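You operate a simulated robot arm through the tools that you are given. There is no shell and no other tool.

The job below is to be done with a simulated two-armed robot. You get a single attempt, and the scene is never put back.

TASK
Stop the drip at the hex nut with the spanner marked 72.
Fine: close the valve by the red handwheel first, put the spanner back on its rest, then open the valve again; the wing screws, the other spanner and the other handwheel stay.

Only the result counts: the job must be done as asked and must still hold three seconds after the hand-in. Knocking over, shifting, dropping, spilling or breaking anything else fails it.

THE ROBOT
Two 7-joint arms with three-finger grippers on one trunk that stands fixed in place. Base frame: the origin is at the foot of the trunk, x ahead of it, y to its left, z up; the work surface is at about z = 0.86. Lengths are in m, angles in rad, forces in N, time in s.
The left shoulder is at [0.07, 0.165, 1.163], the right one opposite. With the tool pointing down near the work surface each hand reaches from about 0.38 to 0.88 m from the base axis, measured 20 degrees to its own side. Payload 3.91 kg a hand.
The TCP of each hand is the grasp point between the finger pads, 0.03 m short of the fingertips. In the tool frame z runs along the fingers and y along their closing line. Largest opening 0.116 m; the body of the gripper starts 0.073 m behind the TCP.
Orientation is that of the tool frame in the base frame, as a unit quaternion [w, x, y, z]. With the fingers straight down and closing along the base's y, the tool's x points along the base's -x, its y along +y and its z along -z.

THE INTERFACE
- The arms move only by the tool play_rows. It takes "left_targets", "right_targets" or both (then of equal length, played together; a hand with none holds still); each is a list that holds one entry, the list of rows, each a list of 7 numbers: the shift along the tool's x, y, z in m, then the turn, a rotation vector about the tool's x, y, z in rad, then the closure in counts, from 0 (fully open) to 255 (shut). In form: [[[dx, dy, dz, rx, ry, rz, jaw], ...]]. A call has 1 to 20 rows; each row shifts and turns the commanded pose from where the row before left it, along the tool's axes as they then stand. A row lasts 0.2 s, in which the tool goes at most 0.05 m and 0.15 rad; a call with a longer step from one row to the next is refused whole, and so is a gripper value outside its range. Where a pose cannot be reached the arm comes as near as it can. A force on the tool above 50 N (or 10 N above the force at the start of the call, whichever is more), or a blocked arm, ends the call early, and 0.2 s more pass. Each finger travels about 0.153 m/s and halts on what it meets, pressing with about 41 N; the grip force reading is that of the motor and also rises with nothing between the fingers. The clock runs only during rows and for 0.2 s after the last one: add rows that do not move to give the fingers time. The reply holds the time, the measured pose of the TCP, the force on the tool along the base axes, the opening and the grip force, in the units named above and with some noise, with the torque about the TCP (base axes, N m) and any sound that the robot's microphone picked up.
- Cameras (640 x 400 px; columns grow to the right, rows downward): "scene" is now at [0.1232, -0.0536, 1.4875]; the picture's right is [-0.59, -0.80, 0.00], its down [-0.41, 0.30, -0.86] and it looks along [0.69, -0.51, -0.51] (base axes); focal length 344 px, centre (320, 200). "left" rides on the left gripper at [0.075, 0.017, -0.088] in its tool frame; the picture's right is [-0.22, 0.97, 0.00], its down [-0.70, -0.16, -0.70] and it looks along [-0.68, -0.16, 0.71] (tool axes); focal length 247 px, centre (320, 200). "right" rides on the right gripper at [0.052, 0.056, -0.088] in its tool frame; the picture's right is [-0.73, 0.68, 0.00], its down [-0.49, -0.52, -0.70] and it looks along [-0.48, -0.51, 0.71] (tool axes); focal length 247 px, centre (320, 200). There is no depth. A picture from a camera that has moved, and an enlarged one, comes with that camera's place and axes in the base frame and with its lens.
- snapshot(camera): a new picture of that camera. It takes no simulated time.
- raise_lower(by): slides the trunk up (or, below 0, down) by that many m; the arms and the scene camera ride with it, the base frame stays. It gives what a move gives, with no picture.
- head_to(pan, tilt): turns the head with the scene camera to pan (to the left, within 1.501 rad either way) and tilt (down, from -0.506 to 1.204), counted from straight ahead of the robot. It gives what a move gives.
- enlarge(camera, box): a new picture of the part [left, top, right, bottom] of that camera's present view, enlarged. It takes no simulated time.
- sign_off(): hands the job in; it is judged then, once.

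Places have to be worked out from the pictures, the camera data and where the tool is seen. Open the grippers and draw the arms clear of the work before you hand the job in, unless the task says otherwise.

The tools are called after "Request:" as a command line: name --argument value ..., lists and objects as JSON in quotes. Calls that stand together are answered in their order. play_rows: Moves the arms, as the interface text tells. Its arguments: {"type":"object","properties":{"left_targets":{"type":"array","items":{"type":"array","items":{"type":"array","items":{"type":"number"}}}},"right_targets":{"type":"array","items":{"type":"array","items":{"type":"array","items":{"type":"number"}}}}},"required":[]} The other tools are called the same way: raise_lower (by) slides the trunk up or down; head_to (pan, tilt) turns the head that bears the scene camera; snapshot (camera) takes a picture; enlarge (camera, box) takes an enlarged picture of a part of a camera's view; sign_off () hands the job in.

At the start:

```text
t: 0.0
left_eef_pos: [0.6344, -0.0172, 1.1567]
left_orientation: [-0.001, 0.001, 1.0, 0.0]
left_contact_force: [-0.1, -0.4, -0.1]
left_ft_torque: [0.01, 0.01, -0.02]
left_grip_width: 0.1159
left_grip_force: 0.1
right_eef_pos: [0.424, -0.5703, 1.2577]
right_orientation: [0.001, 0.0, 1.0, 0.0]
right_contact_force: [-0.7, 0.0, 0.5]
right_ft_torque: [0.03, 0.02, 0.0]
right_grip_width: 0.1159
right_grip_force: 0.1
trunk travel left (down, up): [-0.7, 0.14]
head pan, tilt: [-0.635, 0.536]
```

scene: 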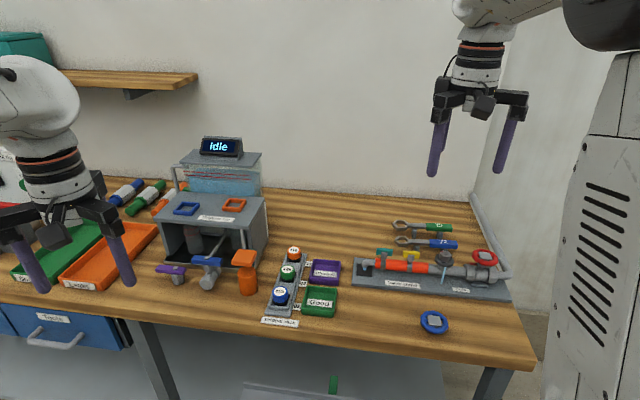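
right: 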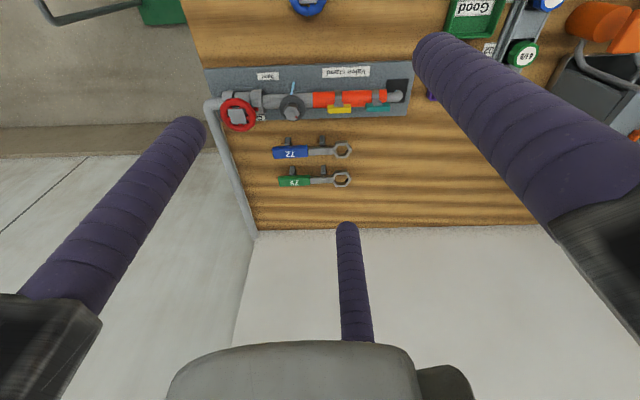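
left: 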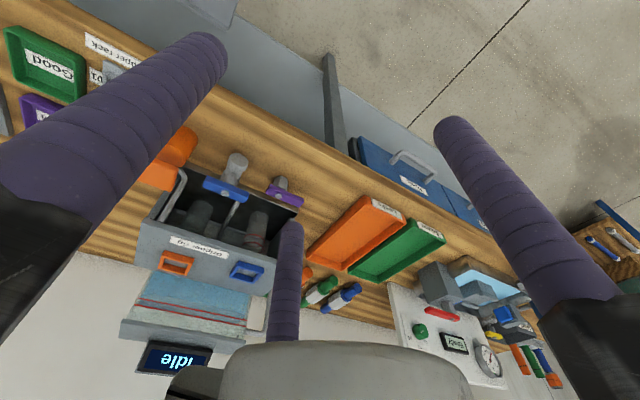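

I start by looking closer at the pipe stand and the spanners with the scene camera and the right hand's camera.

Request:
enlarge --camera "scene" --box '[340, 200, 540, 340]'

Request:
enlarge --camera "right" --box '[190, 50, 430, 200]'

```text
2.86 times, centred on (440, 270) of scene
camera zoom: at [0.1232, -0.0536, 1.4875], right [-0.59, -0.8, 0.0], down [-0.41, 0.3, -0.86], along [0.69, -0.51, -0.51], focal length 982 px, centre (-23, 0)
```

zoom: 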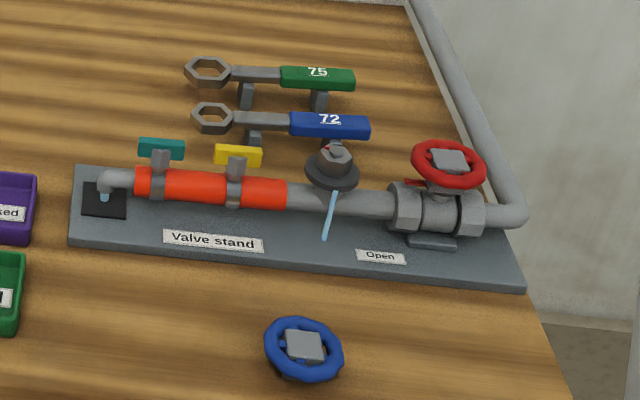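

```text
2.67 times, centred on (310, 125) of right
camera zoom: at [0.3709, -0.5141, 1.3467], right [0.73, 0.68, 0.0], down [0.49, -0.52, 0.7], along [0.48, -0.51, -0.71], focal length 659 px, centre (347, 400)
```

zoom: 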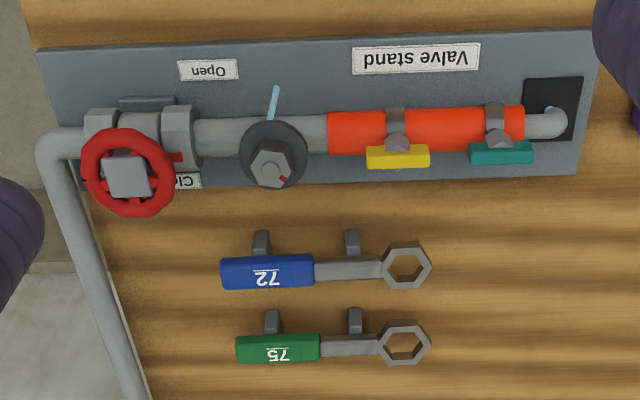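

The stand runs along the 45° line from the drain (about 0.60, -0.55) to the red wheel (about 0.40, -0.74), with the nut near (0.46, -0.68). I enlarge further to read the marks on the wheel, nut and spanner rests.

Request:
enlarge --camera "scene" --box '[430, 235, 510, 285]'

Request:
enlarge --camera "right" --box '[210, 75, 310, 137]'

Request:
enlarge --camera "scene" --box '[390, 210, 470, 260]'

Request:
enlarge --camera "right" --box '[260, 130, 370, 198]'

```text
8.00 times, centred on (470, 260) of scene
camera zoom: at [0.1232, -0.0536, 1.4875], right [-0.59, -0.8, 0.0], down [-0.41, 0.3, -0.86], along [0.69, -0.51, -0.51], focal length 2750 px, centre (-880, -280)
```

zoom: 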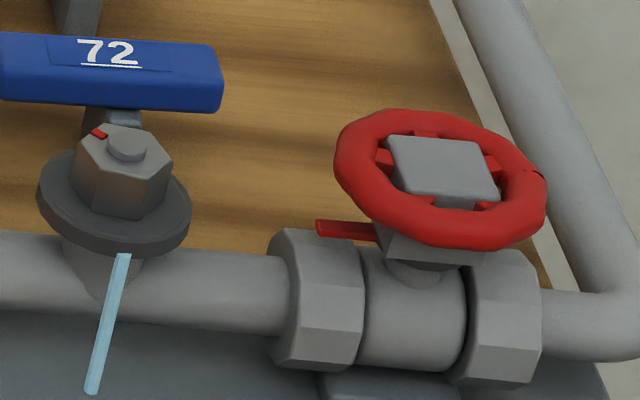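

```text
6.40 times, centred on (260, 106) of right
camera zoom: at [0.3709, -0.5141, 1.3467], right [0.73, 0.68, 0.0], down [0.49, -0.52, 0.7], along [0.48, -0.51, -0.71], focal length 1581 px, centre (704, 802)
```

zoom: 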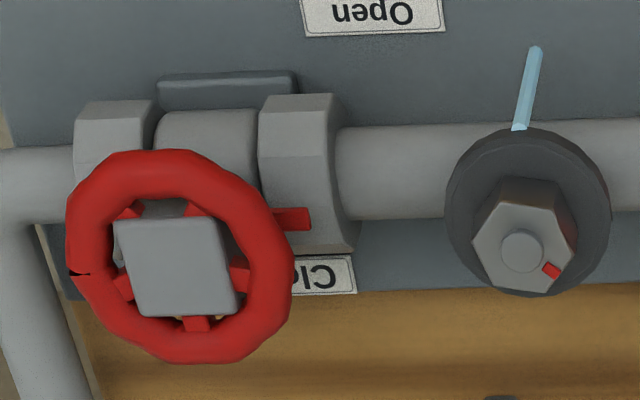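

```text
8.00 times, centred on (430, 235) of scene
camera zoom: at [0.1232, -0.0536, 1.4875], right [-0.59, -0.8, 0.0], down [-0.41, 0.3, -0.86], along [0.69, -0.51, -0.51], focal length 2750 px, centre (-560, -80)
```

zoom: 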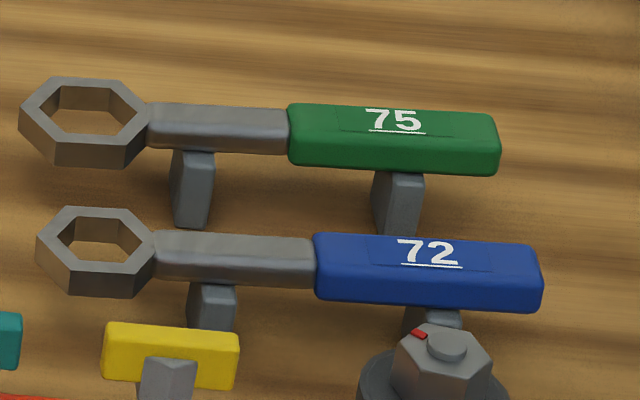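

```text
5.82 times, centred on (315, 164) of right
camera zoom: at [0.3709, -0.5141, 1.3467], right [0.73, 0.68, 0.0], down [0.49, -0.52, 0.7], along [0.48, -0.51, -0.71], focal length 1437 px, centre (349, 410)
```

zoom: 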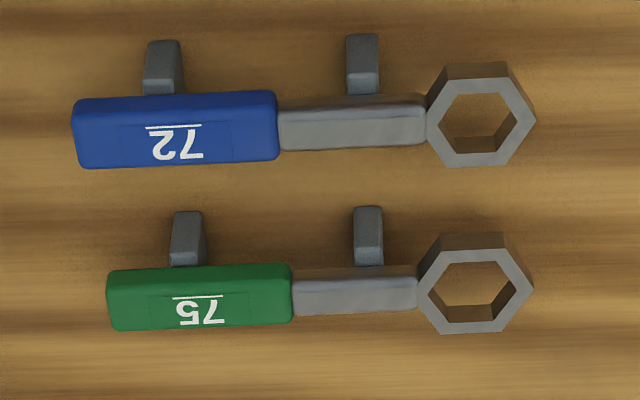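

The spanners lie on two flat-topped posts each; the nut is vertical with a red mark and the wheel has a red pointer now lying along the pipe. I move the right hand back and turn it 45° so that its camera looks at the nut and the wheel from another side.

Request:
play_rows --right_targets '[[[0.0248, -0.0229, 0.0215, 0, 0, 0, 0], [0.0248, -0.0229, 0.0215, 0, 0, 0, 0], [0.0248, -0.0229, 0.0215, 0, 0, 0, 0], [0.0248, -0.0229, 0.0215, 0, 0, 0, 0], [0.0248, -0.0229, 0.0215, 0, 0, 0, 0], [0, 0, 0, 0, 0, -0.1309, 0], [0, 0, 0, 0, 0, -0.1309, 0], [0, 0, 0, 0, 0, -0.1309, 0], [0, 0, 0, 0, 0, -0.1309, 0], [0, 0, 0, 0, 0, -0.1309, 0], [0, 0, 0, 0, 0, -0.1309, 0], [0, 0, 0, 0, 0, 0, 0]]]'

Request:
snapshot --camera "right"

Request:
snapshot --camera "scene"

```text
t: 2.6
left_eef_pos: [0.6357, -0.0183, 1.1566]
left_orientation: [0.0, 0.0, 1.0, 0.0]
left_contact_force: [0.4, 0.3, 0.4]
left_ft_torque: [0.0, 0.02, 0.01]
left_grip_width: 0.1161
left_grip_force: 0.1
right_eef_pos: [0.2998, -0.6841, 1.1503]
right_orientation: [0.0, -0.384, 0.924, 0.0]
right_contact_force: [-0.3, 0.0, -0.2]
right_ft_torque: [0.0, -0.03, 0.0]
right_grip_width: 0.116
right_grip_force: 0.1
trunk travel left (down, up): [-0.7, 0.14]
head pan, tilt: [-0.635, 0.536]
```

```text
taken
camera right: at [0.2227, -0.6816, 1.2394], right [0.03, 1.0, 0.0], down [0.71, -0.02, 0.7], along [0.7, -0.02, -0.71], focal length 247 px, centre (320, 200)
```

right: 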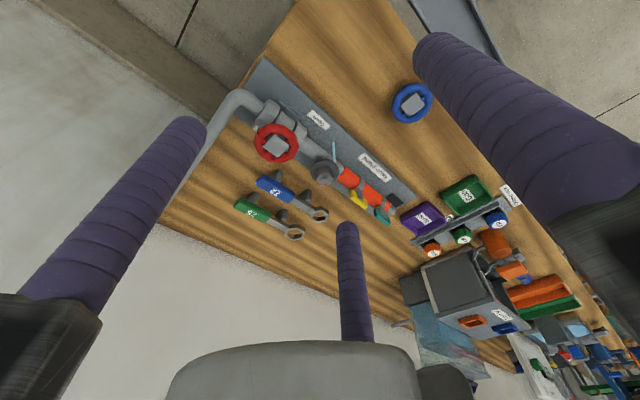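

```text
taken
camera scene: at [0.1231, -0.0535, 1.4875], right [-0.59, -0.8, 0.0], down [-0.41, 0.3, -0.86], along [0.69, -0.51, -0.51], focal length 344 px, centre (320, 200)
```

scene: 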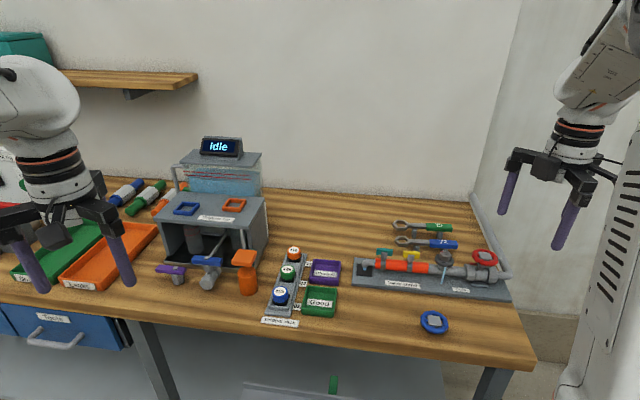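

The hand went where it was told. I enlarge the wheel, nut and spanners in this new view to triangulate them.

Request:
enlarge --camera "right" --box '[230, 100, 358, 180]'

Request:
enlarge --camera "right" --box '[225, 160, 353, 240]'

Request:
enlarge --camera "right" --box '[296, 148, 360, 188]'

```text
5.00 times, centred on (294, 140) of right
camera zoom: at [0.2227, -0.6816, 1.2394], right [0.03, 1.0, 0.0], down [0.71, -0.02, 0.7], along [0.7, -0.02, -0.71], focal length 1235 px, centre (450, 500)
```

zoom: 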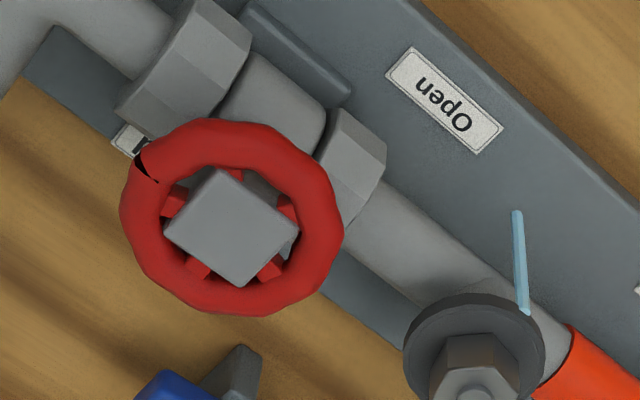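

```text
5.00 times, centred on (289, 200) of right
camera zoom: at [0.2227, -0.6816, 1.2394], right [0.03, 1.0, 0.0], down [0.71, -0.02, 0.7], along [0.7, -0.02, -0.71], focal length 1235 px, centre (475, 200)
```

zoom: 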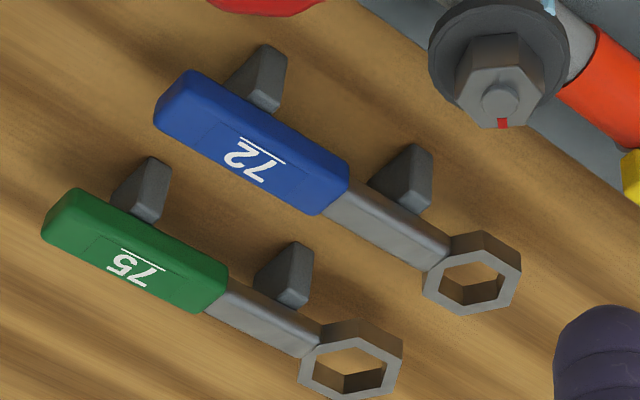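

```text
10.00 times, centred on (328, 168) of right
camera zoom: at [0.2227, -0.6816, 1.2394], right [0.03, 1.0, 0.0], down [0.71, -0.02, 0.7], along [0.7, -0.02, -0.71], focal length 2470 px, centre (240, 520)
```

zoom: 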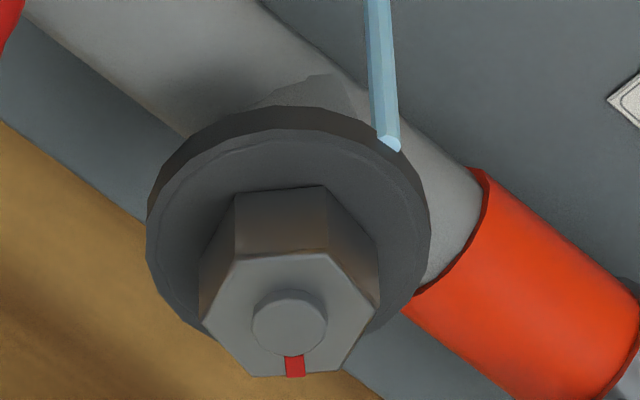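

Triangulation gives the wheel rim centre at about (0.399, -0.745, 0.953) with outer radius 0.03, the nut at (0.4625, -0.682) with its top at 0.951, and the spanner 72 head at (0.605, -0.695) with its handle centre at (0.525, -0.773). I move the right hand over the wheel, staying well above it, and check with its camera.

Request:
play_rows --right_targets '[[[-0.0068, -0.0281, 0.0225, 0, 0, 0, 0], [-0.0068, -0.0281, 0.0225, 0, 0, 0, 0], [-0.0068, -0.0281, 0.0225, 0, 0, 0, 0], [-0.0068, -0.0281, 0.0225, 0, 0, 0, 0], [0, 0, 0, 0, 0, 0, 0]]]'

Request:
snapshot --camera "right"

Request:
enlarge --camera "scene" --box '[400, 160, 560, 300]'

```text
t: 3.8
left_eef_pos: [0.6351, -0.0171, 1.1575]
left_orientation: [-0.001, -0.001, 1.0, 0.0]
left_contact_force: [-0.7, 0.2, 0.4]
left_ft_torque: [-0.02, -0.01, -0.01]
left_grip_width: 0.1162
left_grip_force: 0.1
right_eef_pos: [0.3982, -0.7431, 1.0609]
right_orientation: [0.0, -0.382, 0.924, -0.001]
right_contact_force: [-0.8, 0.5, -0.4]
right_ft_torque: [0.02, -0.01, 0.04]
right_grip_width: 0.1158
right_grip_force: 0.1
trunk travel left (down, up): [-0.7, 0.14]
head pan, tilt: [-0.635, 0.536]
```

```text
taken
camera right: at [0.3209, -0.7407, 1.1498], right [0.04, 1.0, 0.0], down [0.71, -0.02, 0.7], along [0.7, -0.03, -0.71], focal length 247 px, centre (320, 200)
```

right: 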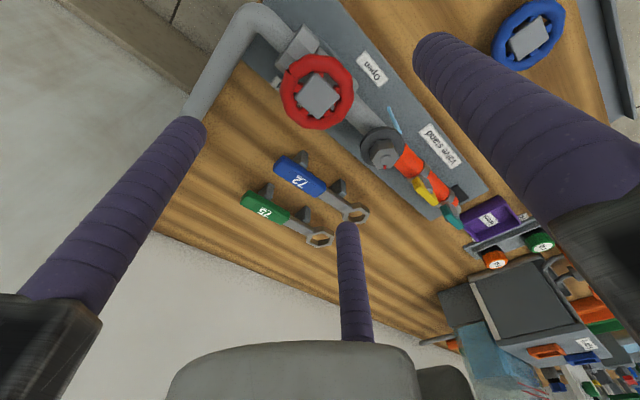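

```text
2.86 times, centred on (480, 230) of scene
camera zoom: at [0.1222, -0.0525, 1.4877], right [-0.59, -0.8, 0.0], down [-0.41, 0.3, -0.86], along [0.69, -0.51, -0.51], focal length 982 px, centre (-137, 114)
```

zoom: 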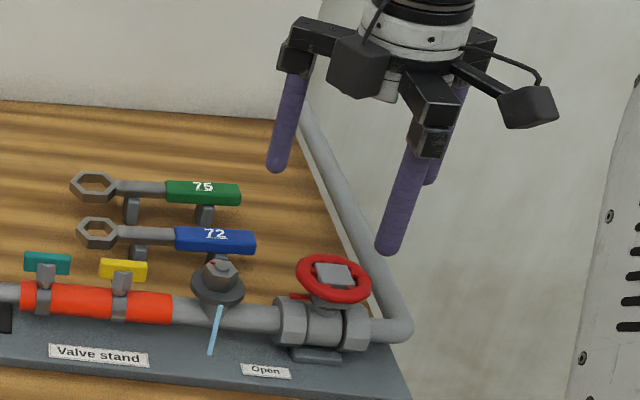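

The picture shows three purple sticks on each hand rather than two. Before going near anything I close the right hand in the air to see how these fingers really move.

Request:
play_rows --right_targets '[[[0, 0, 0, 0, 0, 0, 128], [0, 0, 0, 0, 0, 0, 128], [0, 0, 0, 0, 0, 0, 128]]]'

Request:
snapshot --camera "right"

Request:
enlarge --camera "scene" --box '[400, 130, 560, 270]'

```text
t: 4.6
left_eef_pos: [0.6351, -0.0174, 1.1576]
left_orientation: [0.0, -0.001, 1.0, 0.001]
left_contact_force: [-1.1, -0.2, 0.1]
left_ft_torque: [0.0, 0.04, -0.01]
left_grip_width: 0.1162
left_grip_force: 0.2
right_eef_pos: [0.3982, -0.7445, 1.0613]
right_orientation: [0.001, -0.383, 0.924, 0.0]
right_contact_force: [0.2, 0.6, 0.4]
right_ft_torque: [0.03, 0.01, -0.01]
right_grip_width: 0.0575
right_grip_force: 0.0
trunk travel left (down, up): [-0.7, 0.14]
head pan, tilt: [-0.635, 0.536]
```

```text
taken
camera right: at [0.3216, -0.7415, 1.1488], right [0.04, 1.0, 0.0], down [0.71, -0.03, 0.7], along [0.7, -0.03, -0.71], focal length 247 px, centre (320, 200)
```

right: 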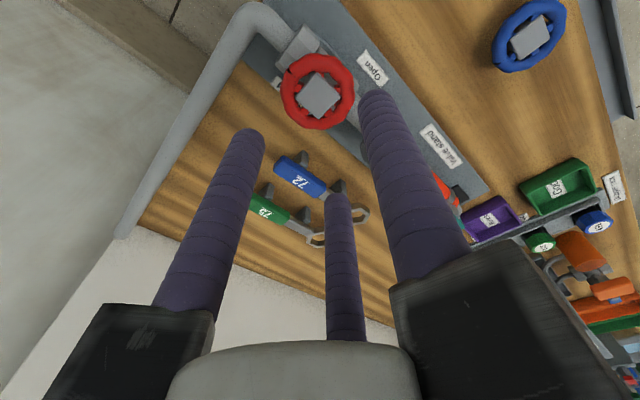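

```text
2.86 times, centred on (480, 200) of scene
camera zoom: at [0.1234, -0.0538, 1.4875], right [-0.59, -0.8, 0.0], down [-0.41, 0.3, -0.86], along [0.69, -0.51, -0.51], focal length 982 px, centre (-137, 200)
```

zoom: 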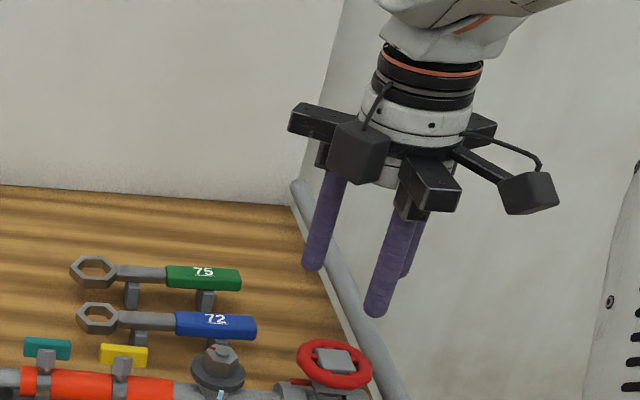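

The fingers are three, closing centrically at 120°, each at radius width/2 + 0.01. A centred grip on the round wheel works with that, so I refine the wheel's centre from this nearer view before lowering.

Request:
enlarge --camera "right" --box '[250, 30, 378, 110]'

Request:
enlarge --camera "right" --box '[250, 80, 378, 160]'

Request:
enlarge --camera "scene" --box '[300, 330, 420, 400]'

```text
5.00 times, centred on (314, 70) of right
camera zoom: at [0.3216, -0.7415, 1.1488], right [0.04, 1.0, 0.0], down [0.71, -0.03, 0.7], along [0.7, -0.03, -0.71], focal length 1235 px, centre (350, 850)
```

zoom: 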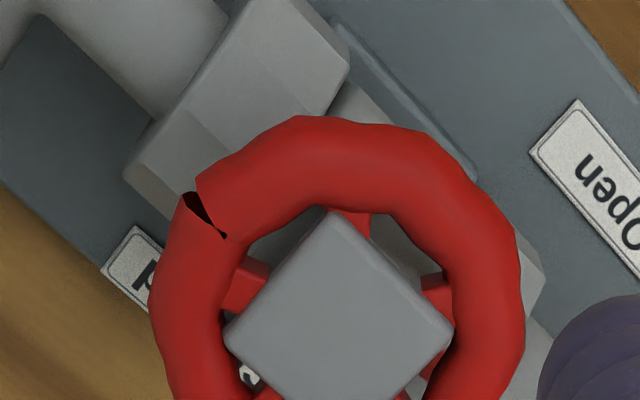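

```text
5.00 times, centred on (314, 120) of right
camera zoom: at [0.3216, -0.7415, 1.1488], right [0.04, 1.0, 0.0], down [0.71, -0.03, 0.7], along [0.7, -0.03, -0.71], focal length 1235 px, centre (350, 600)
```

zoom: 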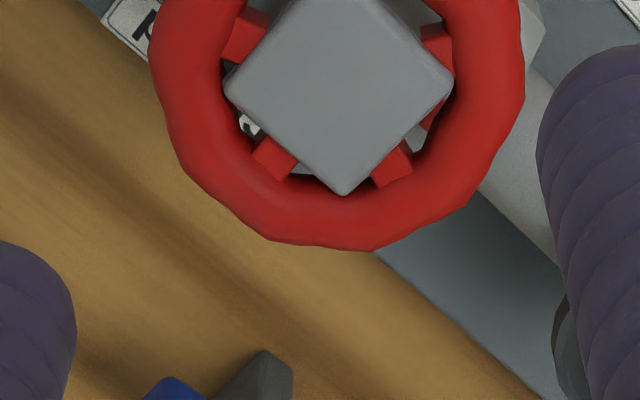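

```text
5.33 times, centred on (360, 365) of scene
camera zoom: at [0.1234, -0.0538, 1.4875], right [-0.59, -0.8, 0.0], down [-0.41, 0.3, -0.86], along [0.69, -0.51, -0.51], focal length 1833 px, centre (107, -680)
```

zoom: 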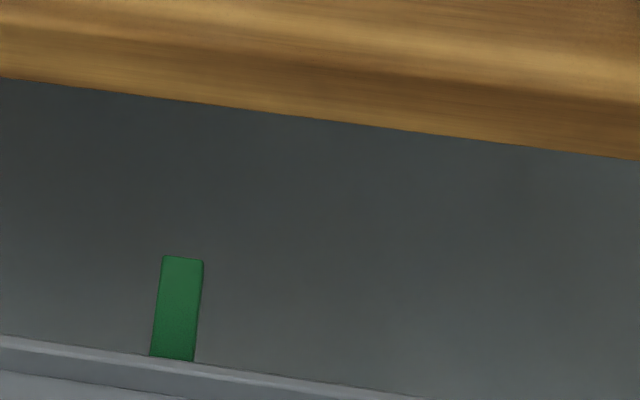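

The near view confirms the wheel's axis at about (0.399, -0.745), within a millimetre of where the hand is. I set a moderate opening and lower straight down so the tips come just below the rim, above the collars (top about 0.928).

Request:
play_rows --right_targets '[[[0, 0, 0, 0, 0, 0, 66], [0, 0, 0, 0, 0, 0, 66], [0.0, -0.0012, 0.031, 0, 0, 0, 66], [0, 0, 0.031, 0, 0, 0, 66], [0, 0, 0.016, 0, 0, 0, 66], [0, 0, 0.015, 0, 0, 0, 66], [0, 0, 0, 0, 0, 0, 66]]]'

Request:
snapshot --camera "right"

Request:
enlarge --camera "scene" --box '[420, 190, 530, 290]'

```text
t: 6.2
left_eef_pos: [0.6349, -0.0166, 1.1559]
left_orientation: [0.0, 0.0, 1.0, 0.0]
left_contact_force: [-0.2, 0.1, 0.8]
left_ft_torque: [-0.01, 0.0, 0.02]
left_grip_width: 0.1161
left_grip_force: 0.1
right_eef_pos: [0.3992, -0.7459, 0.9698]
right_orientation: [0.0, -0.382, 0.924, 0.0]
right_contact_force: [0.5, 0.0, 0.2]
right_ft_torque: [-0.03, -0.01, 0.01]
right_grip_width: 0.086
right_grip_force: 0.2
trunk travel left (down, up): [-0.7, 0.14]
head pan, tilt: [-0.635, 0.536]
```

```text
taken
camera right: at [0.3223, -0.7429, 1.0567], right [0.04, 1.0, 0.0], down [0.71, -0.03, 0.7], along [0.7, -0.03, -0.71], focal length 247 px, centre (320, 200)
```

right: 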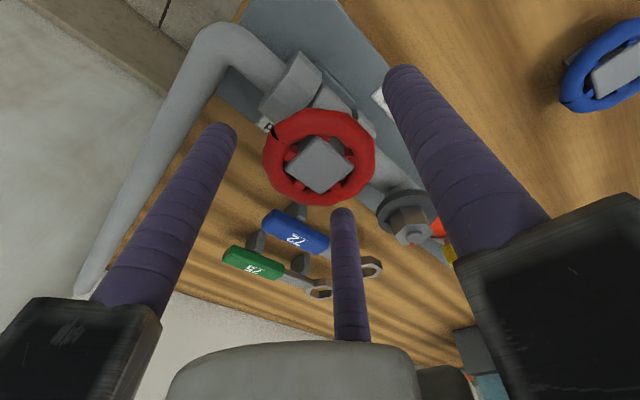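

```text
4.00 times, centred on (475, 240) of scene
camera zoom: at [0.123, -0.0533, 1.4876], right [-0.59, -0.8, 0.0], down [-0.41, 0.3, -0.86], along [0.69, -0.51, -0.51], focal length 1375 px, centre (-300, 40)
```

zoom: 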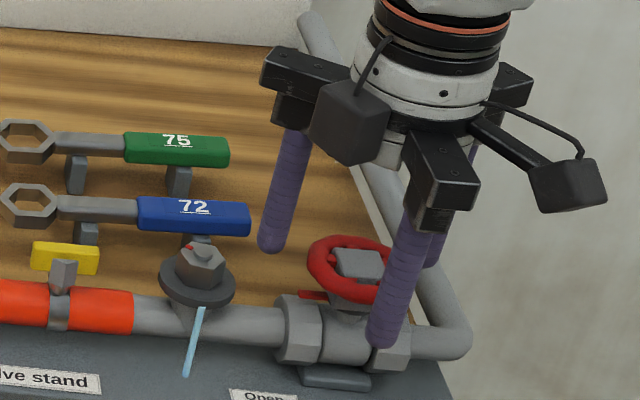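

The fingers surround the rim with clear space all round, tips at about 0.94. I close on the rim.

Request:
play_rows --right_targets '[[[0, 0, 0, 0, 0, 0, 120], [0, 0, 0, 0, 0, 0, 160], [0, 0, 0, 0, 0, 0, 255], [0, 0, 0, 0, 0, 0, 255]]]'

Request:
snapshot --camera "right"

Request:
enlarge --camera "scene" --box '[420, 190, 530, 290]'

```text
t: 7.2
left_eef_pos: [0.636, -0.0178, 1.1559]
left_orientation: [0.0, 0.0, 1.0, 0.0]
left_contact_force: [0.7, 0.6, -0.3]
left_ft_torque: [-0.02, -0.02, 0.02]
left_grip_width: 0.116
left_grip_force: 0.1
right_eef_pos: [0.3991, -0.7463, 0.9693]
right_orientation: [0.0, -0.383, 0.924, 0.001]
right_contact_force: [0.4, 0.0, -0.1]
right_ft_torque: [0.03, 0.02, 0.02]
right_grip_width: 0.0565
right_grip_force: 40.9
trunk travel left (down, up): [-0.7, 0.14]
head pan, tilt: [-0.635, 0.536]
```

```text
taken
camera right: at [0.3225, -0.7432, 1.0567], right [0.04, 1.0, 0.0], down [0.71, -0.03, 0.7], along [0.7, -0.03, -0.71], focal length 247 px, centre (320, 200)
```

right: 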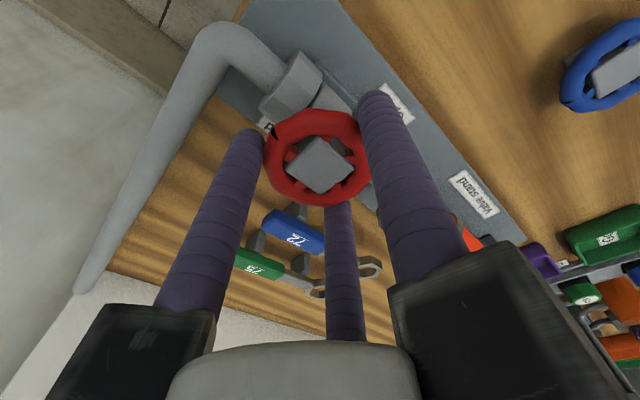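

```text
4.00 times, centred on (475, 240) of scene
camera zoom: at [0.1232, -0.0537, 1.4875], right [-0.59, -0.8, 0.0], down [-0.41, 0.3, -0.86], along [0.69, -0.51, -0.51], focal length 1375 px, centre (-300, 40)
```

zoom: 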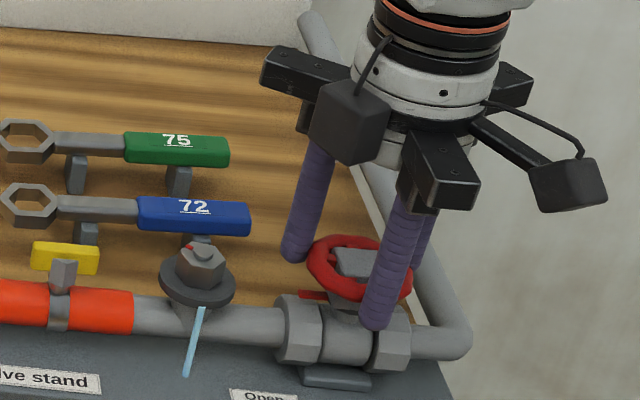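

The grip holds at 0.0565 m with 41 N and no side force, so the hand is centred. I turn the wheel clockwise (seen from above) in a first stretch and watch torque and pointer.

Request:
play_rows --right_targets '[[[0, 0, 0, 0, 0, 0.08, 255], [0, 0, 0, 0, 0, 0.08, 255], [0, 0, 0, 0, 0, 0.08, 255], [0, 0, 0, 0, 0, 0.08, 255], [0, 0, 0, 0, 0, 0.08, 255], [0, 0, 0, 0, 0, 0, 255]]]'

Request:
snapshot --camera "right"

Request:
enlarge --camera "scene" --box '[420, 190, 530, 290]'

```text
t: 8.6
left_eef_pos: [0.6348, -0.017, 1.1559]
left_orientation: [0.0, 0.0, 1.0, 0.0]
left_contact_force: [-0.2, -0.3, 0.8]
left_ft_torque: [0.01, 0.01, 0.02]
left_grip_width: 0.1162
left_grip_force: 0.0
right_eef_pos: [0.3988, -0.745, 0.9691]
right_orientation: [0.0, -0.192, 0.981, 0.0]
right_contact_force: [2.0, -1.5, 1.6]
right_ft_torque: [-0.01, -0.06, 0.02]
right_grip_width: 0.0569
right_grip_force: 40.9
trunk travel left (down, up): [-0.7, 0.14]
head pan, tilt: [-0.635, 0.536]
```

```text
taken
camera right: at [0.3294, -0.7133, 1.0565], right [0.42, 0.91, 0.0], down [0.65, -0.3, 0.7], along [0.63, -0.3, -0.71], focal length 247 px, centre (320, 200)
```

right: 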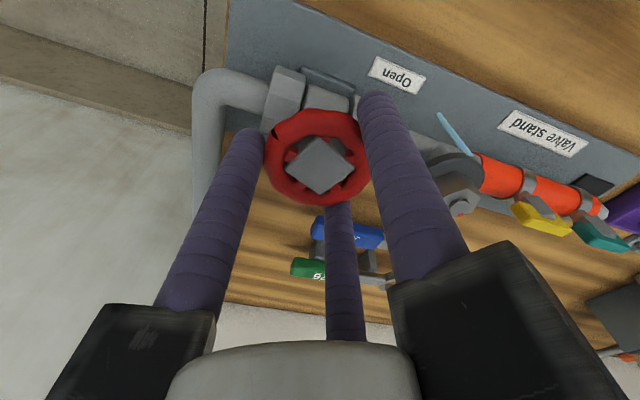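

```text
4.00 times, centred on (475, 240) of scene
camera zoom: at [0.1233, -0.0537, 1.4875], right [-0.59, -0.8, 0.0], down [-0.41, 0.3, -0.86], along [0.69, -0.51, -0.51], focal length 1375 px, centre (-300, 40)
```

zoom: 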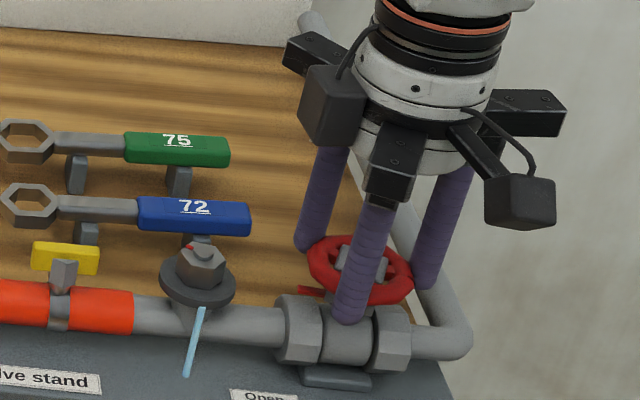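

The wheel turns along with the hand with little torque. I zoom in on the pointer under the wheel to see whether it follows.

Request:
enlarge --camera "scene" --box '[480, 240, 528, 270]'

Request:
enlarge --camera "right" --box '[250, 90, 378, 170]'

```text
13.33 times, centred on (504, 255) of scene
camera zoom: at [0.1233, -0.0537, 1.4875], right [-0.59, -0.8, 0.0], down [-0.41, 0.3, -0.86], along [0.69, -0.51, -0.51], focal length 4583 px, centre (-2133, -533)
```

zoom: 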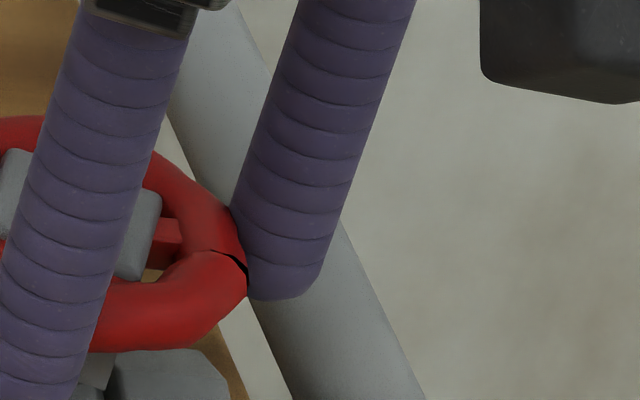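

```text
5.00 times, centred on (314, 130) of right
camera zoom: at [0.3294, -0.7133, 1.0565], right [0.42, 0.91, 0.0], down [0.65, -0.3, 0.7], along [0.63, -0.3, -0.71], focal length 1235 px, centre (350, 550)
```

zoom: 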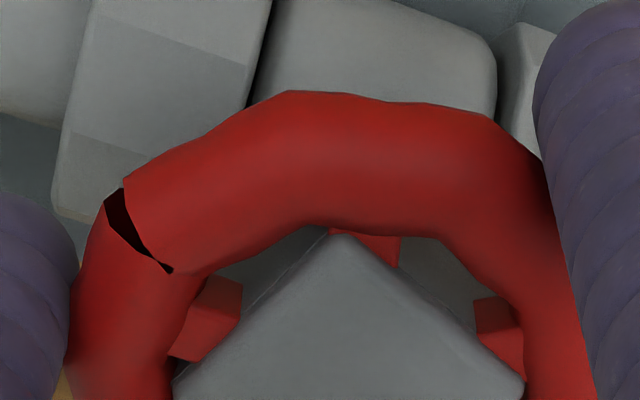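

The wheel's rim seam stays fixed relative to the hand, so it follows. I continue clockwise.

Request:
play_rows --right_targets '[[[0, 0, 0, 0, 0, 0.1, 255], [0, 0, 0, 0, 0, 0.1, 255], [0, 0, 0, 0, 0, 0.1, 255], [0, 0, 0, 0, 0, 0.1, 255], [0, 0, 0, 0, 0, 0.1, 255], [0, 0, 0, 0, 0, 0.1, 255], [0, 0, 0, 0, 0, 0, 255]]]'

Request:
enlarge --camera "scene" --box '[420, 210, 530, 290]'

Request:
snapshot --camera "right"

```text
t: 10.2
left_eef_pos: [0.6356, -0.0172, 1.1568]
left_orientation: [0.0, 0.0, 1.0, 0.0]
left_contact_force: [-0.7, 0.7, 0.4]
left_ft_torque: [-0.01, 0.02, -0.04]
left_grip_width: 0.116
left_grip_force: 0.1
right_eef_pos: [0.3991, -0.7457, 0.969]
right_orientation: [0.0, 0.108, 0.994, 0.0]
right_contact_force: [4.5, -1.1, 4.1]
right_ft_torque: [-0.03, -0.12, -0.01]
right_grip_width: 0.0566
right_grip_force: 41.1
trunk travel left (down, up): [-0.7, 0.14]
head pan, tilt: [-0.635, 0.536]
```

```text
5.00 times, centred on (475, 250) of scene
camera zoom: at [0.1235, -0.0533, 1.4875], right [-0.59, -0.8, 0.0], down [-0.41, 0.3, -0.86], along [0.69, -0.51, -0.51], focal length 1719 px, centre (-455, -50)
```

zoom: 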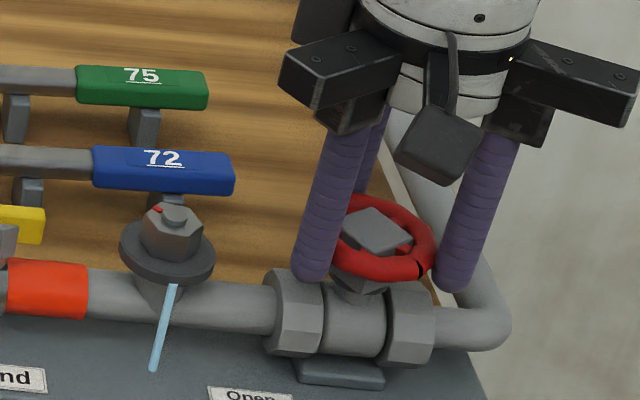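

```text
taken
camera right: at [0.36, -0.6796, 1.0564], right [0.86, 0.51, 0.0], down [0.36, -0.61, 0.7], along [0.36, -0.6, -0.71], focal length 247 px, centre (320, 200)
```

right: 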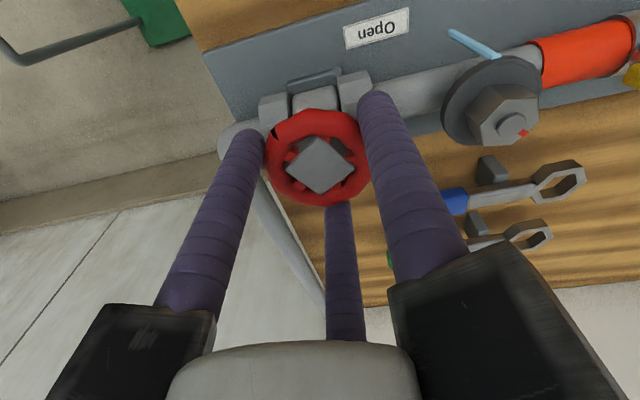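

The wheel is now turned about 57° with only a few newtons of side load. I turn the remaining ~33° towards the Closed mark.

Request:
play_rows --right_targets '[[[0, 0, 0, 0, 0, 0.095, 255], [0, 0, 0, 0, 0, 0.095, 255], [0, 0, 0, 0, 0, 0.095, 255], [0, 0, 0, 0, 0, 0.095, 255], [0, 0, 0, 0, 0, 0.095, 255], [0, 0, 0, 0, 0, 0.095, 255], [0, 0, 0, 0, 0, 0, 255], [0, 0, 0, 0, 0, 0, 255]]]'

Request:
enlarge --camera "scene" --box '[420, 210, 530, 290]'

Request:
snapshot --camera "right"

```text
t: 12.0
left_eef_pos: [0.6367, -0.0168, 1.1577]
left_orientation: [0.0, 0.0, 1.0, -0.001]
left_contact_force: [0.3, -0.7, 0.6]
left_ft_torque: [-0.01, 0.0, -0.03]
left_grip_width: 0.116
left_grip_force: 0.1
right_eef_pos: [0.3997, -0.7457, 0.969]
right_orientation: [0.0, 0.382, 0.924, 0.0]
right_contact_force: [6.3, -2.4, 2.3]
right_ft_torque: [-0.03, -0.17, -0.02]
right_grip_width: 0.0568
right_grip_force: 41.5
trunk travel left (down, up): [-0.7, 0.14]
head pan, tilt: [-0.635, 0.536]
```

```text
5.00 times, centred on (475, 250) of scene
camera zoom: at [0.1241, -0.0535, 1.4874], right [-0.59, -0.8, 0.0], down [-0.41, 0.3, -0.86], along [0.69, -0.51, -0.51], focal length 1719 px, centre (-455, -50)
```

zoom: 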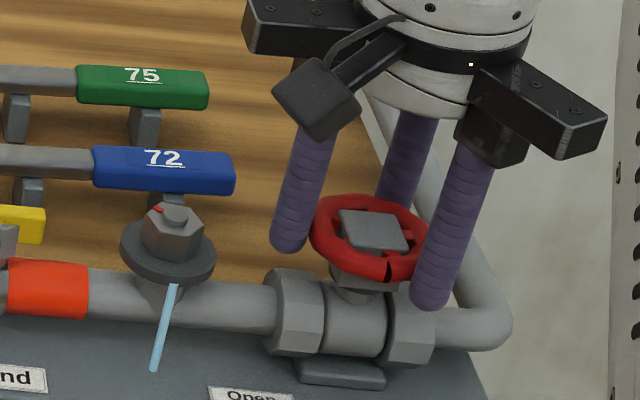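

```text
taken
camera right: at [0.4018, -0.6691, 1.0564], right [1.0, -0.03, 0.0], down [-0.02, -0.71, 0.7], along [-0.02, -0.7, -0.71], focal length 247 px, centre (320, 200)
```

right: 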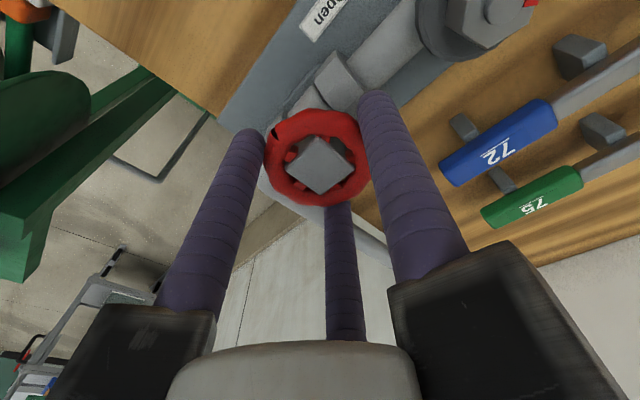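

The hand has turned 90°, yet the jet at the nut is still there. I zoom to see where the pointer is now.

Request:
enlarge --camera "scene" --box '[465, 240, 529, 280]'

Request:
enlarge --camera "right" --box '[250, 80, 390, 220]'

```text
10.00 times, centred on (497, 260) of scene
camera zoom: at [0.1241, -0.0535, 1.4874], right [-0.59, -0.8, 0.0], down [-0.41, 0.3, -0.86], along [0.69, -0.51, -0.51], focal length 3437 px, centre (-1450, -400)
```

zoom: 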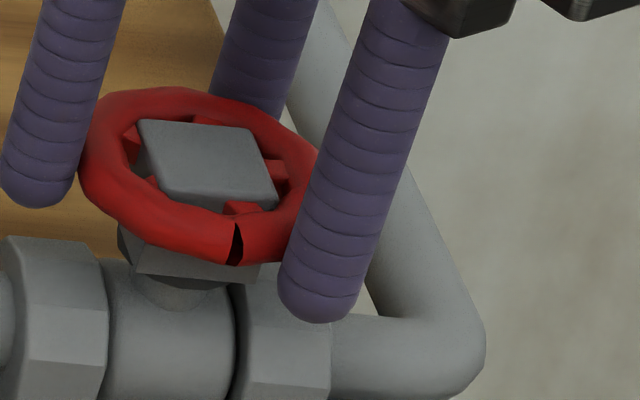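

```text
2.86 times, centred on (320, 150) of right
camera zoom: at [0.4018, -0.6691, 1.0564], right [1.0, -0.03, 0.0], down [-0.02, -0.71, 0.7], along [-0.02, -0.7, -0.71], focal length 706 px, centre (320, 343)
```

zoom: 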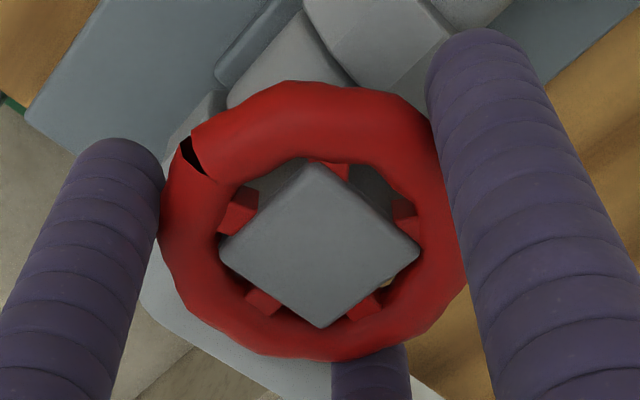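

The pointer is now hidden behind the bonnet and there is no stop torque yet. I go on gently clockwise in small steps, watching for a stop and for the jet.

Request:
play_rows --right_targets '[[[0, 0, 0, 0, 0, 0.04, 255], [0, 0, 0, 0, 0, 0.04, 255], [0, 0, 0, 0, 0, 0.04, 255], [0, 0, 0, 0, 0, 0, 255]]]'

Request:
enlarge --camera "scene" --box '[430, 220, 526, 280]'

```text
t: 13.0
left_eef_pos: [0.6361, -0.0176, 1.1565]
left_orientation: [-0.001, 0.0, 1.0, 0.0]
left_contact_force: [0.2, -1.0, -1.4]
left_ft_torque: [-0.04, 0.0, 0.01]
left_grip_width: 0.116
left_grip_force: 0.0
right_eef_pos: [0.3991, -0.7456, 0.9698]
right_orientation: [-0.001, 0.436, 0.9, -0.001]
right_contact_force: [3.6, -1.4, 4.3]
right_ft_torque: [-0.01, -0.11, -0.01]
right_grip_width: 0.0568
right_grip_force: 40.7
trunk travel left (down, up): [-0.7, 0.14]
head pan, tilt: [-0.635, 0.536]
```

```text
6.67 times, centred on (478, 250) of scene
camera zoom: at [0.1235, -0.0532, 1.4875], right [-0.59, -0.8, 0.0], down [-0.41, 0.3, -0.86], along [0.69, -0.51, -0.51], focal length 2292 px, centre (-733, -133)
```

zoom: 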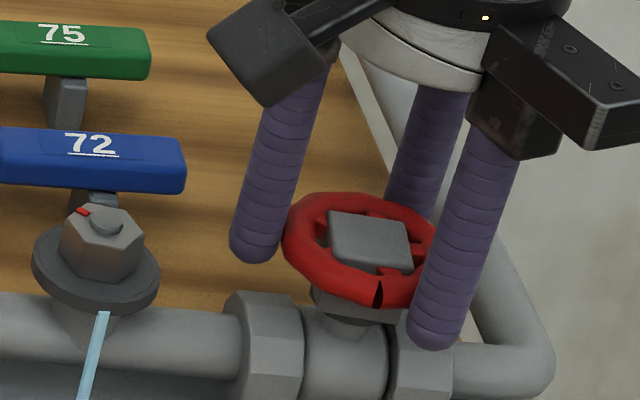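

The wheel still turns freely and the jet remains. I let go and lift a little to see where the pointer stands.

Request:
play_rows --right_targets '[[[0, 0, 0, 0, 0, 0, 66], [0, 0, 0, 0, 0, 0, 66], [0, 0, -0.03, 0, 0, 0, 66], [0, 0, -0.03, 0, 0, 0, 66], [0, 0, -0.03, 0, 0, 0, 66], [0, 0, 0, 0, 0, 0, 66]]]'

Request:
snapshot --camera "right"

Request:
enlarge --camera "scene" --box '[430, 220, 526, 280]'

```text
t: 14.4
left_eef_pos: [0.6346, -0.0184, 1.157]
left_orientation: [0.0, -0.001, 1.0, 0.0]
left_contact_force: [-0.2, -0.3, 0.7]
left_ft_torque: [-0.01, 0.03, 0.01]
left_grip_width: 0.116
left_grip_force: 0.1
right_eef_pos: [0.4001, -0.7455, 1.0573]
right_orientation: [0.0, 0.438, 0.899, 0.0]
right_contact_force: [-0.1, 1.2, 0.6]
right_ft_torque: [-0.02, 0.03, 0.0]
right_grip_width: 0.0861
right_grip_force: 0.1
trunk travel left (down, up): [-0.7, 0.14]
head pan, tilt: [-0.635, 0.536]
```

```text
taken
camera right: at [0.4112, -0.6705, 1.1451], right [0.99, -0.15, 0.0], down [-0.11, -0.71, 0.7], along [-0.11, -0.69, -0.71], focal length 247 px, centre (320, 200)
```

right: 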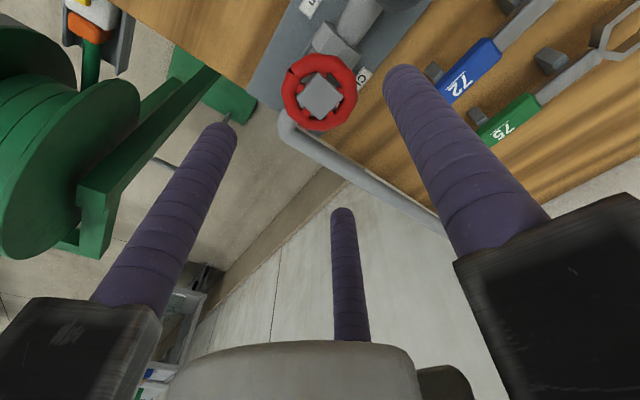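

```text
6.67 times, centred on (478, 250) of scene
camera zoom: at [0.1233, -0.0539, 1.4875], right [-0.59, -0.8, 0.0], down [-0.41, 0.3, -0.86], along [0.69, -0.51, -0.51], focal length 2292 px, centre (-733, -133)
```

zoom: 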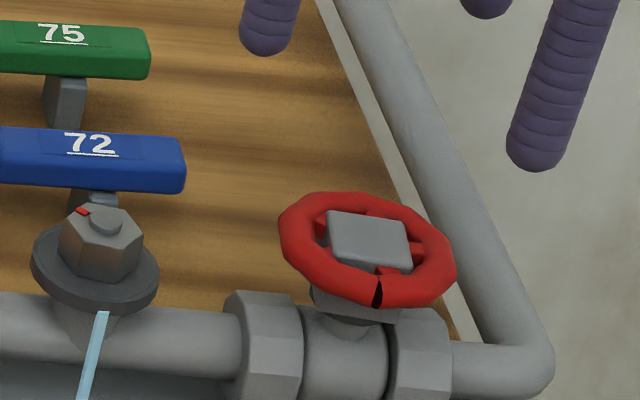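

I enlarge the wheel in the hand's view to find the pointer and the Closed label.

Request:
enlarge --camera "right" --box '[250, 30, 410, 150]'

Request:
enlarge --camera "scene" --box '[470, 240, 518, 270]'

```text
3.33 times, centred on (330, 90) of right
camera zoom: at [0.4112, -0.6705, 1.1451], right [0.99, -0.15, 0.0], down [-0.11, -0.71, 0.7], along [-0.11, -0.69, -0.71], focal length 823 px, centre (287, 567)
```

zoom: 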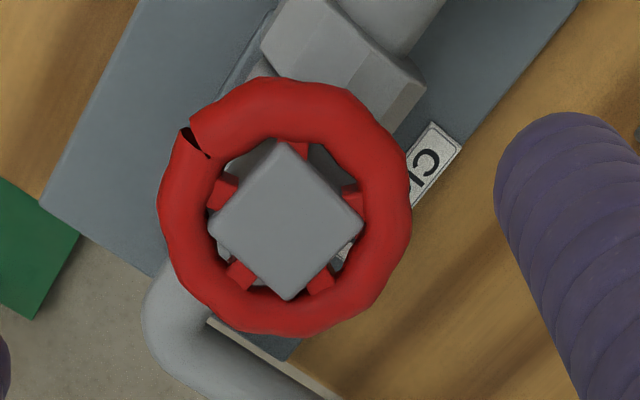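

```text
13.33 times, centred on (494, 255) of scene
camera zoom: at [0.1233, -0.0539, 1.4875], right [-0.59, -0.8, 0.0], down [-0.41, 0.3, -0.86], along [0.69, -0.51, -0.51], focal length 4583 px, centre (-2000, -533)
```

zoom: 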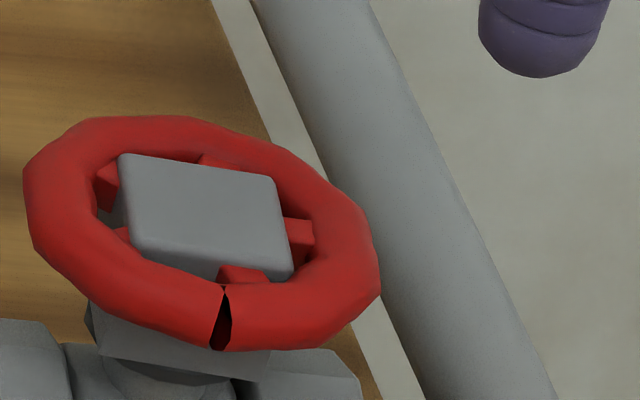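

The pointer is hidden beneath the wheel from here. I move the hand beyond the wheel and turn it so that its camera looks back at the stand from the far side.

Request:
play_rows --right_targets '[[[-0.0206, 0.0262, 0, 0, 0, 0, 66], [-0.0206, 0.0262, 0, 0, 0, 0, 66], [-0.0206, 0.0262, 0, 0, 0, 0, 66], [0, 0, 0, 0, 0, 0.1414, 66], [0, 0, 0, 0, 0, 0.1414, 66], [0, 0, 0, 0, 0, 0.1414, 66], [0, 0, 0, 0, 0, 0.1414, 66], [0, 0, 0, 0, 0, 0.1414, 66], [0, 0, 0, 0, 0, 0.1414, 66], [0, 0, 0, 0, 0, 0.1414, 66], [0, 0, 0, 0, 0, 0.1414, 66], [0, 0, 0, 0, 0, 0.1414, 66], [0, 0, 0, 0, 0, 0.1414, 66], [0, 0, 0, 0, 0, 0, 66]]]'

Request:
snapshot --camera "right"

```text
t: 17.4
left_eef_pos: [0.6342, -0.0178, 1.1572]
left_orientation: [0.0, 0.0, 1.0, -0.001]
left_contact_force: [-0.8, -0.3, 0.1]
left_ft_torque: [0.01, 0.01, 0.0]
left_grip_width: 0.116
left_grip_force: 0.1
right_eef_pos: [0.4993, -0.7461, 1.0592]
right_orientation: [-0.001, 0.917, 0.399, 0.0]
right_contact_force: [-0.7, -0.1, -0.1]
right_ft_torque: [0.0, -0.01, 0.0]
right_grip_width: 0.0861
right_grip_force: 0.0
trunk travel left (down, up): [-0.7, 0.14]
head pan, tilt: [-0.635, 0.536]
```

```text
taken
camera right: at [0.5755, -0.7457, 1.1465], right [0.0, -1.0, 0.0], down [-0.71, 0.0, 0.7], along [-0.7, 0.0, -0.71], focal length 247 px, centre (320, 200)
```

right: 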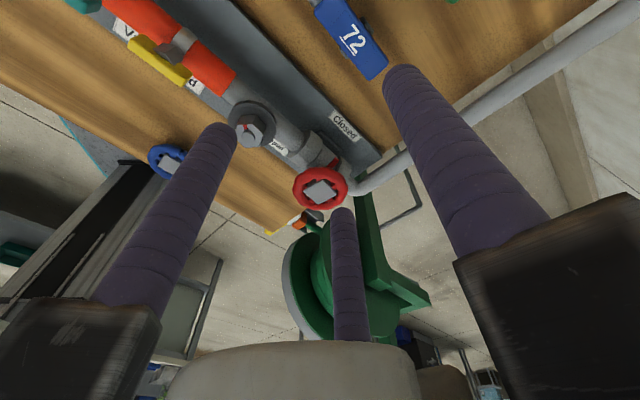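

Request:
enlarge --camera "right" --box '[240, 80, 400, 220]'

Request:
enlarge --camera "scene" --box '[430, 220, 526, 290]'

```text
2.86 times, centred on (320, 150) of right
camera zoom: at [0.5755, -0.7457, 1.1465], right [0.0, -1.0, 0.0], down [-0.71, 0.0, 0.7], along [-0.7, 0.0, -0.71], focal length 706 px, centre (320, 343)
```

zoom: 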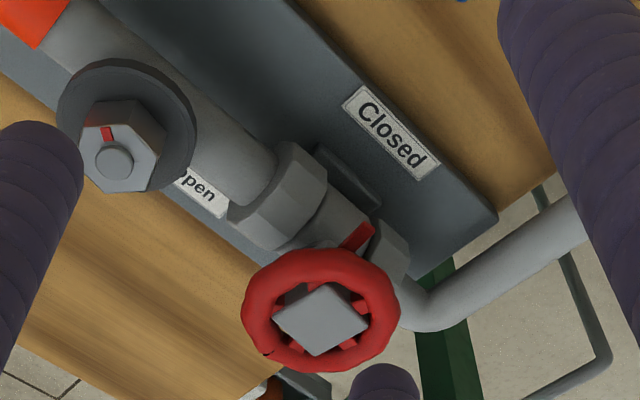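

```text
5.71 times, centred on (478, 255) of scene
camera zoom: at [0.1232, -0.0537, 1.4875], right [-0.59, -0.8, 0.0], down [-0.41, 0.3, -0.86], along [0.69, -0.51, -0.51], focal length 1964 px, centre (-583, -114)
```

zoom: 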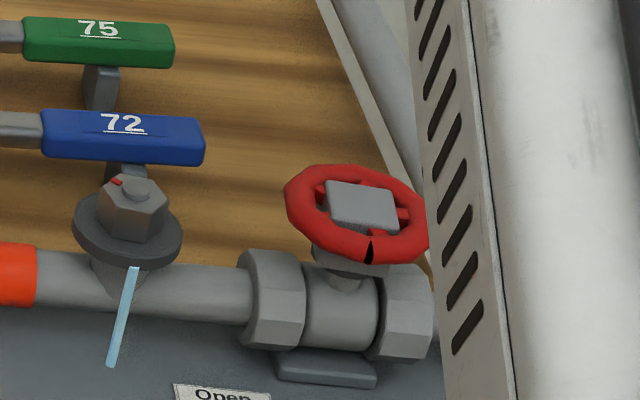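

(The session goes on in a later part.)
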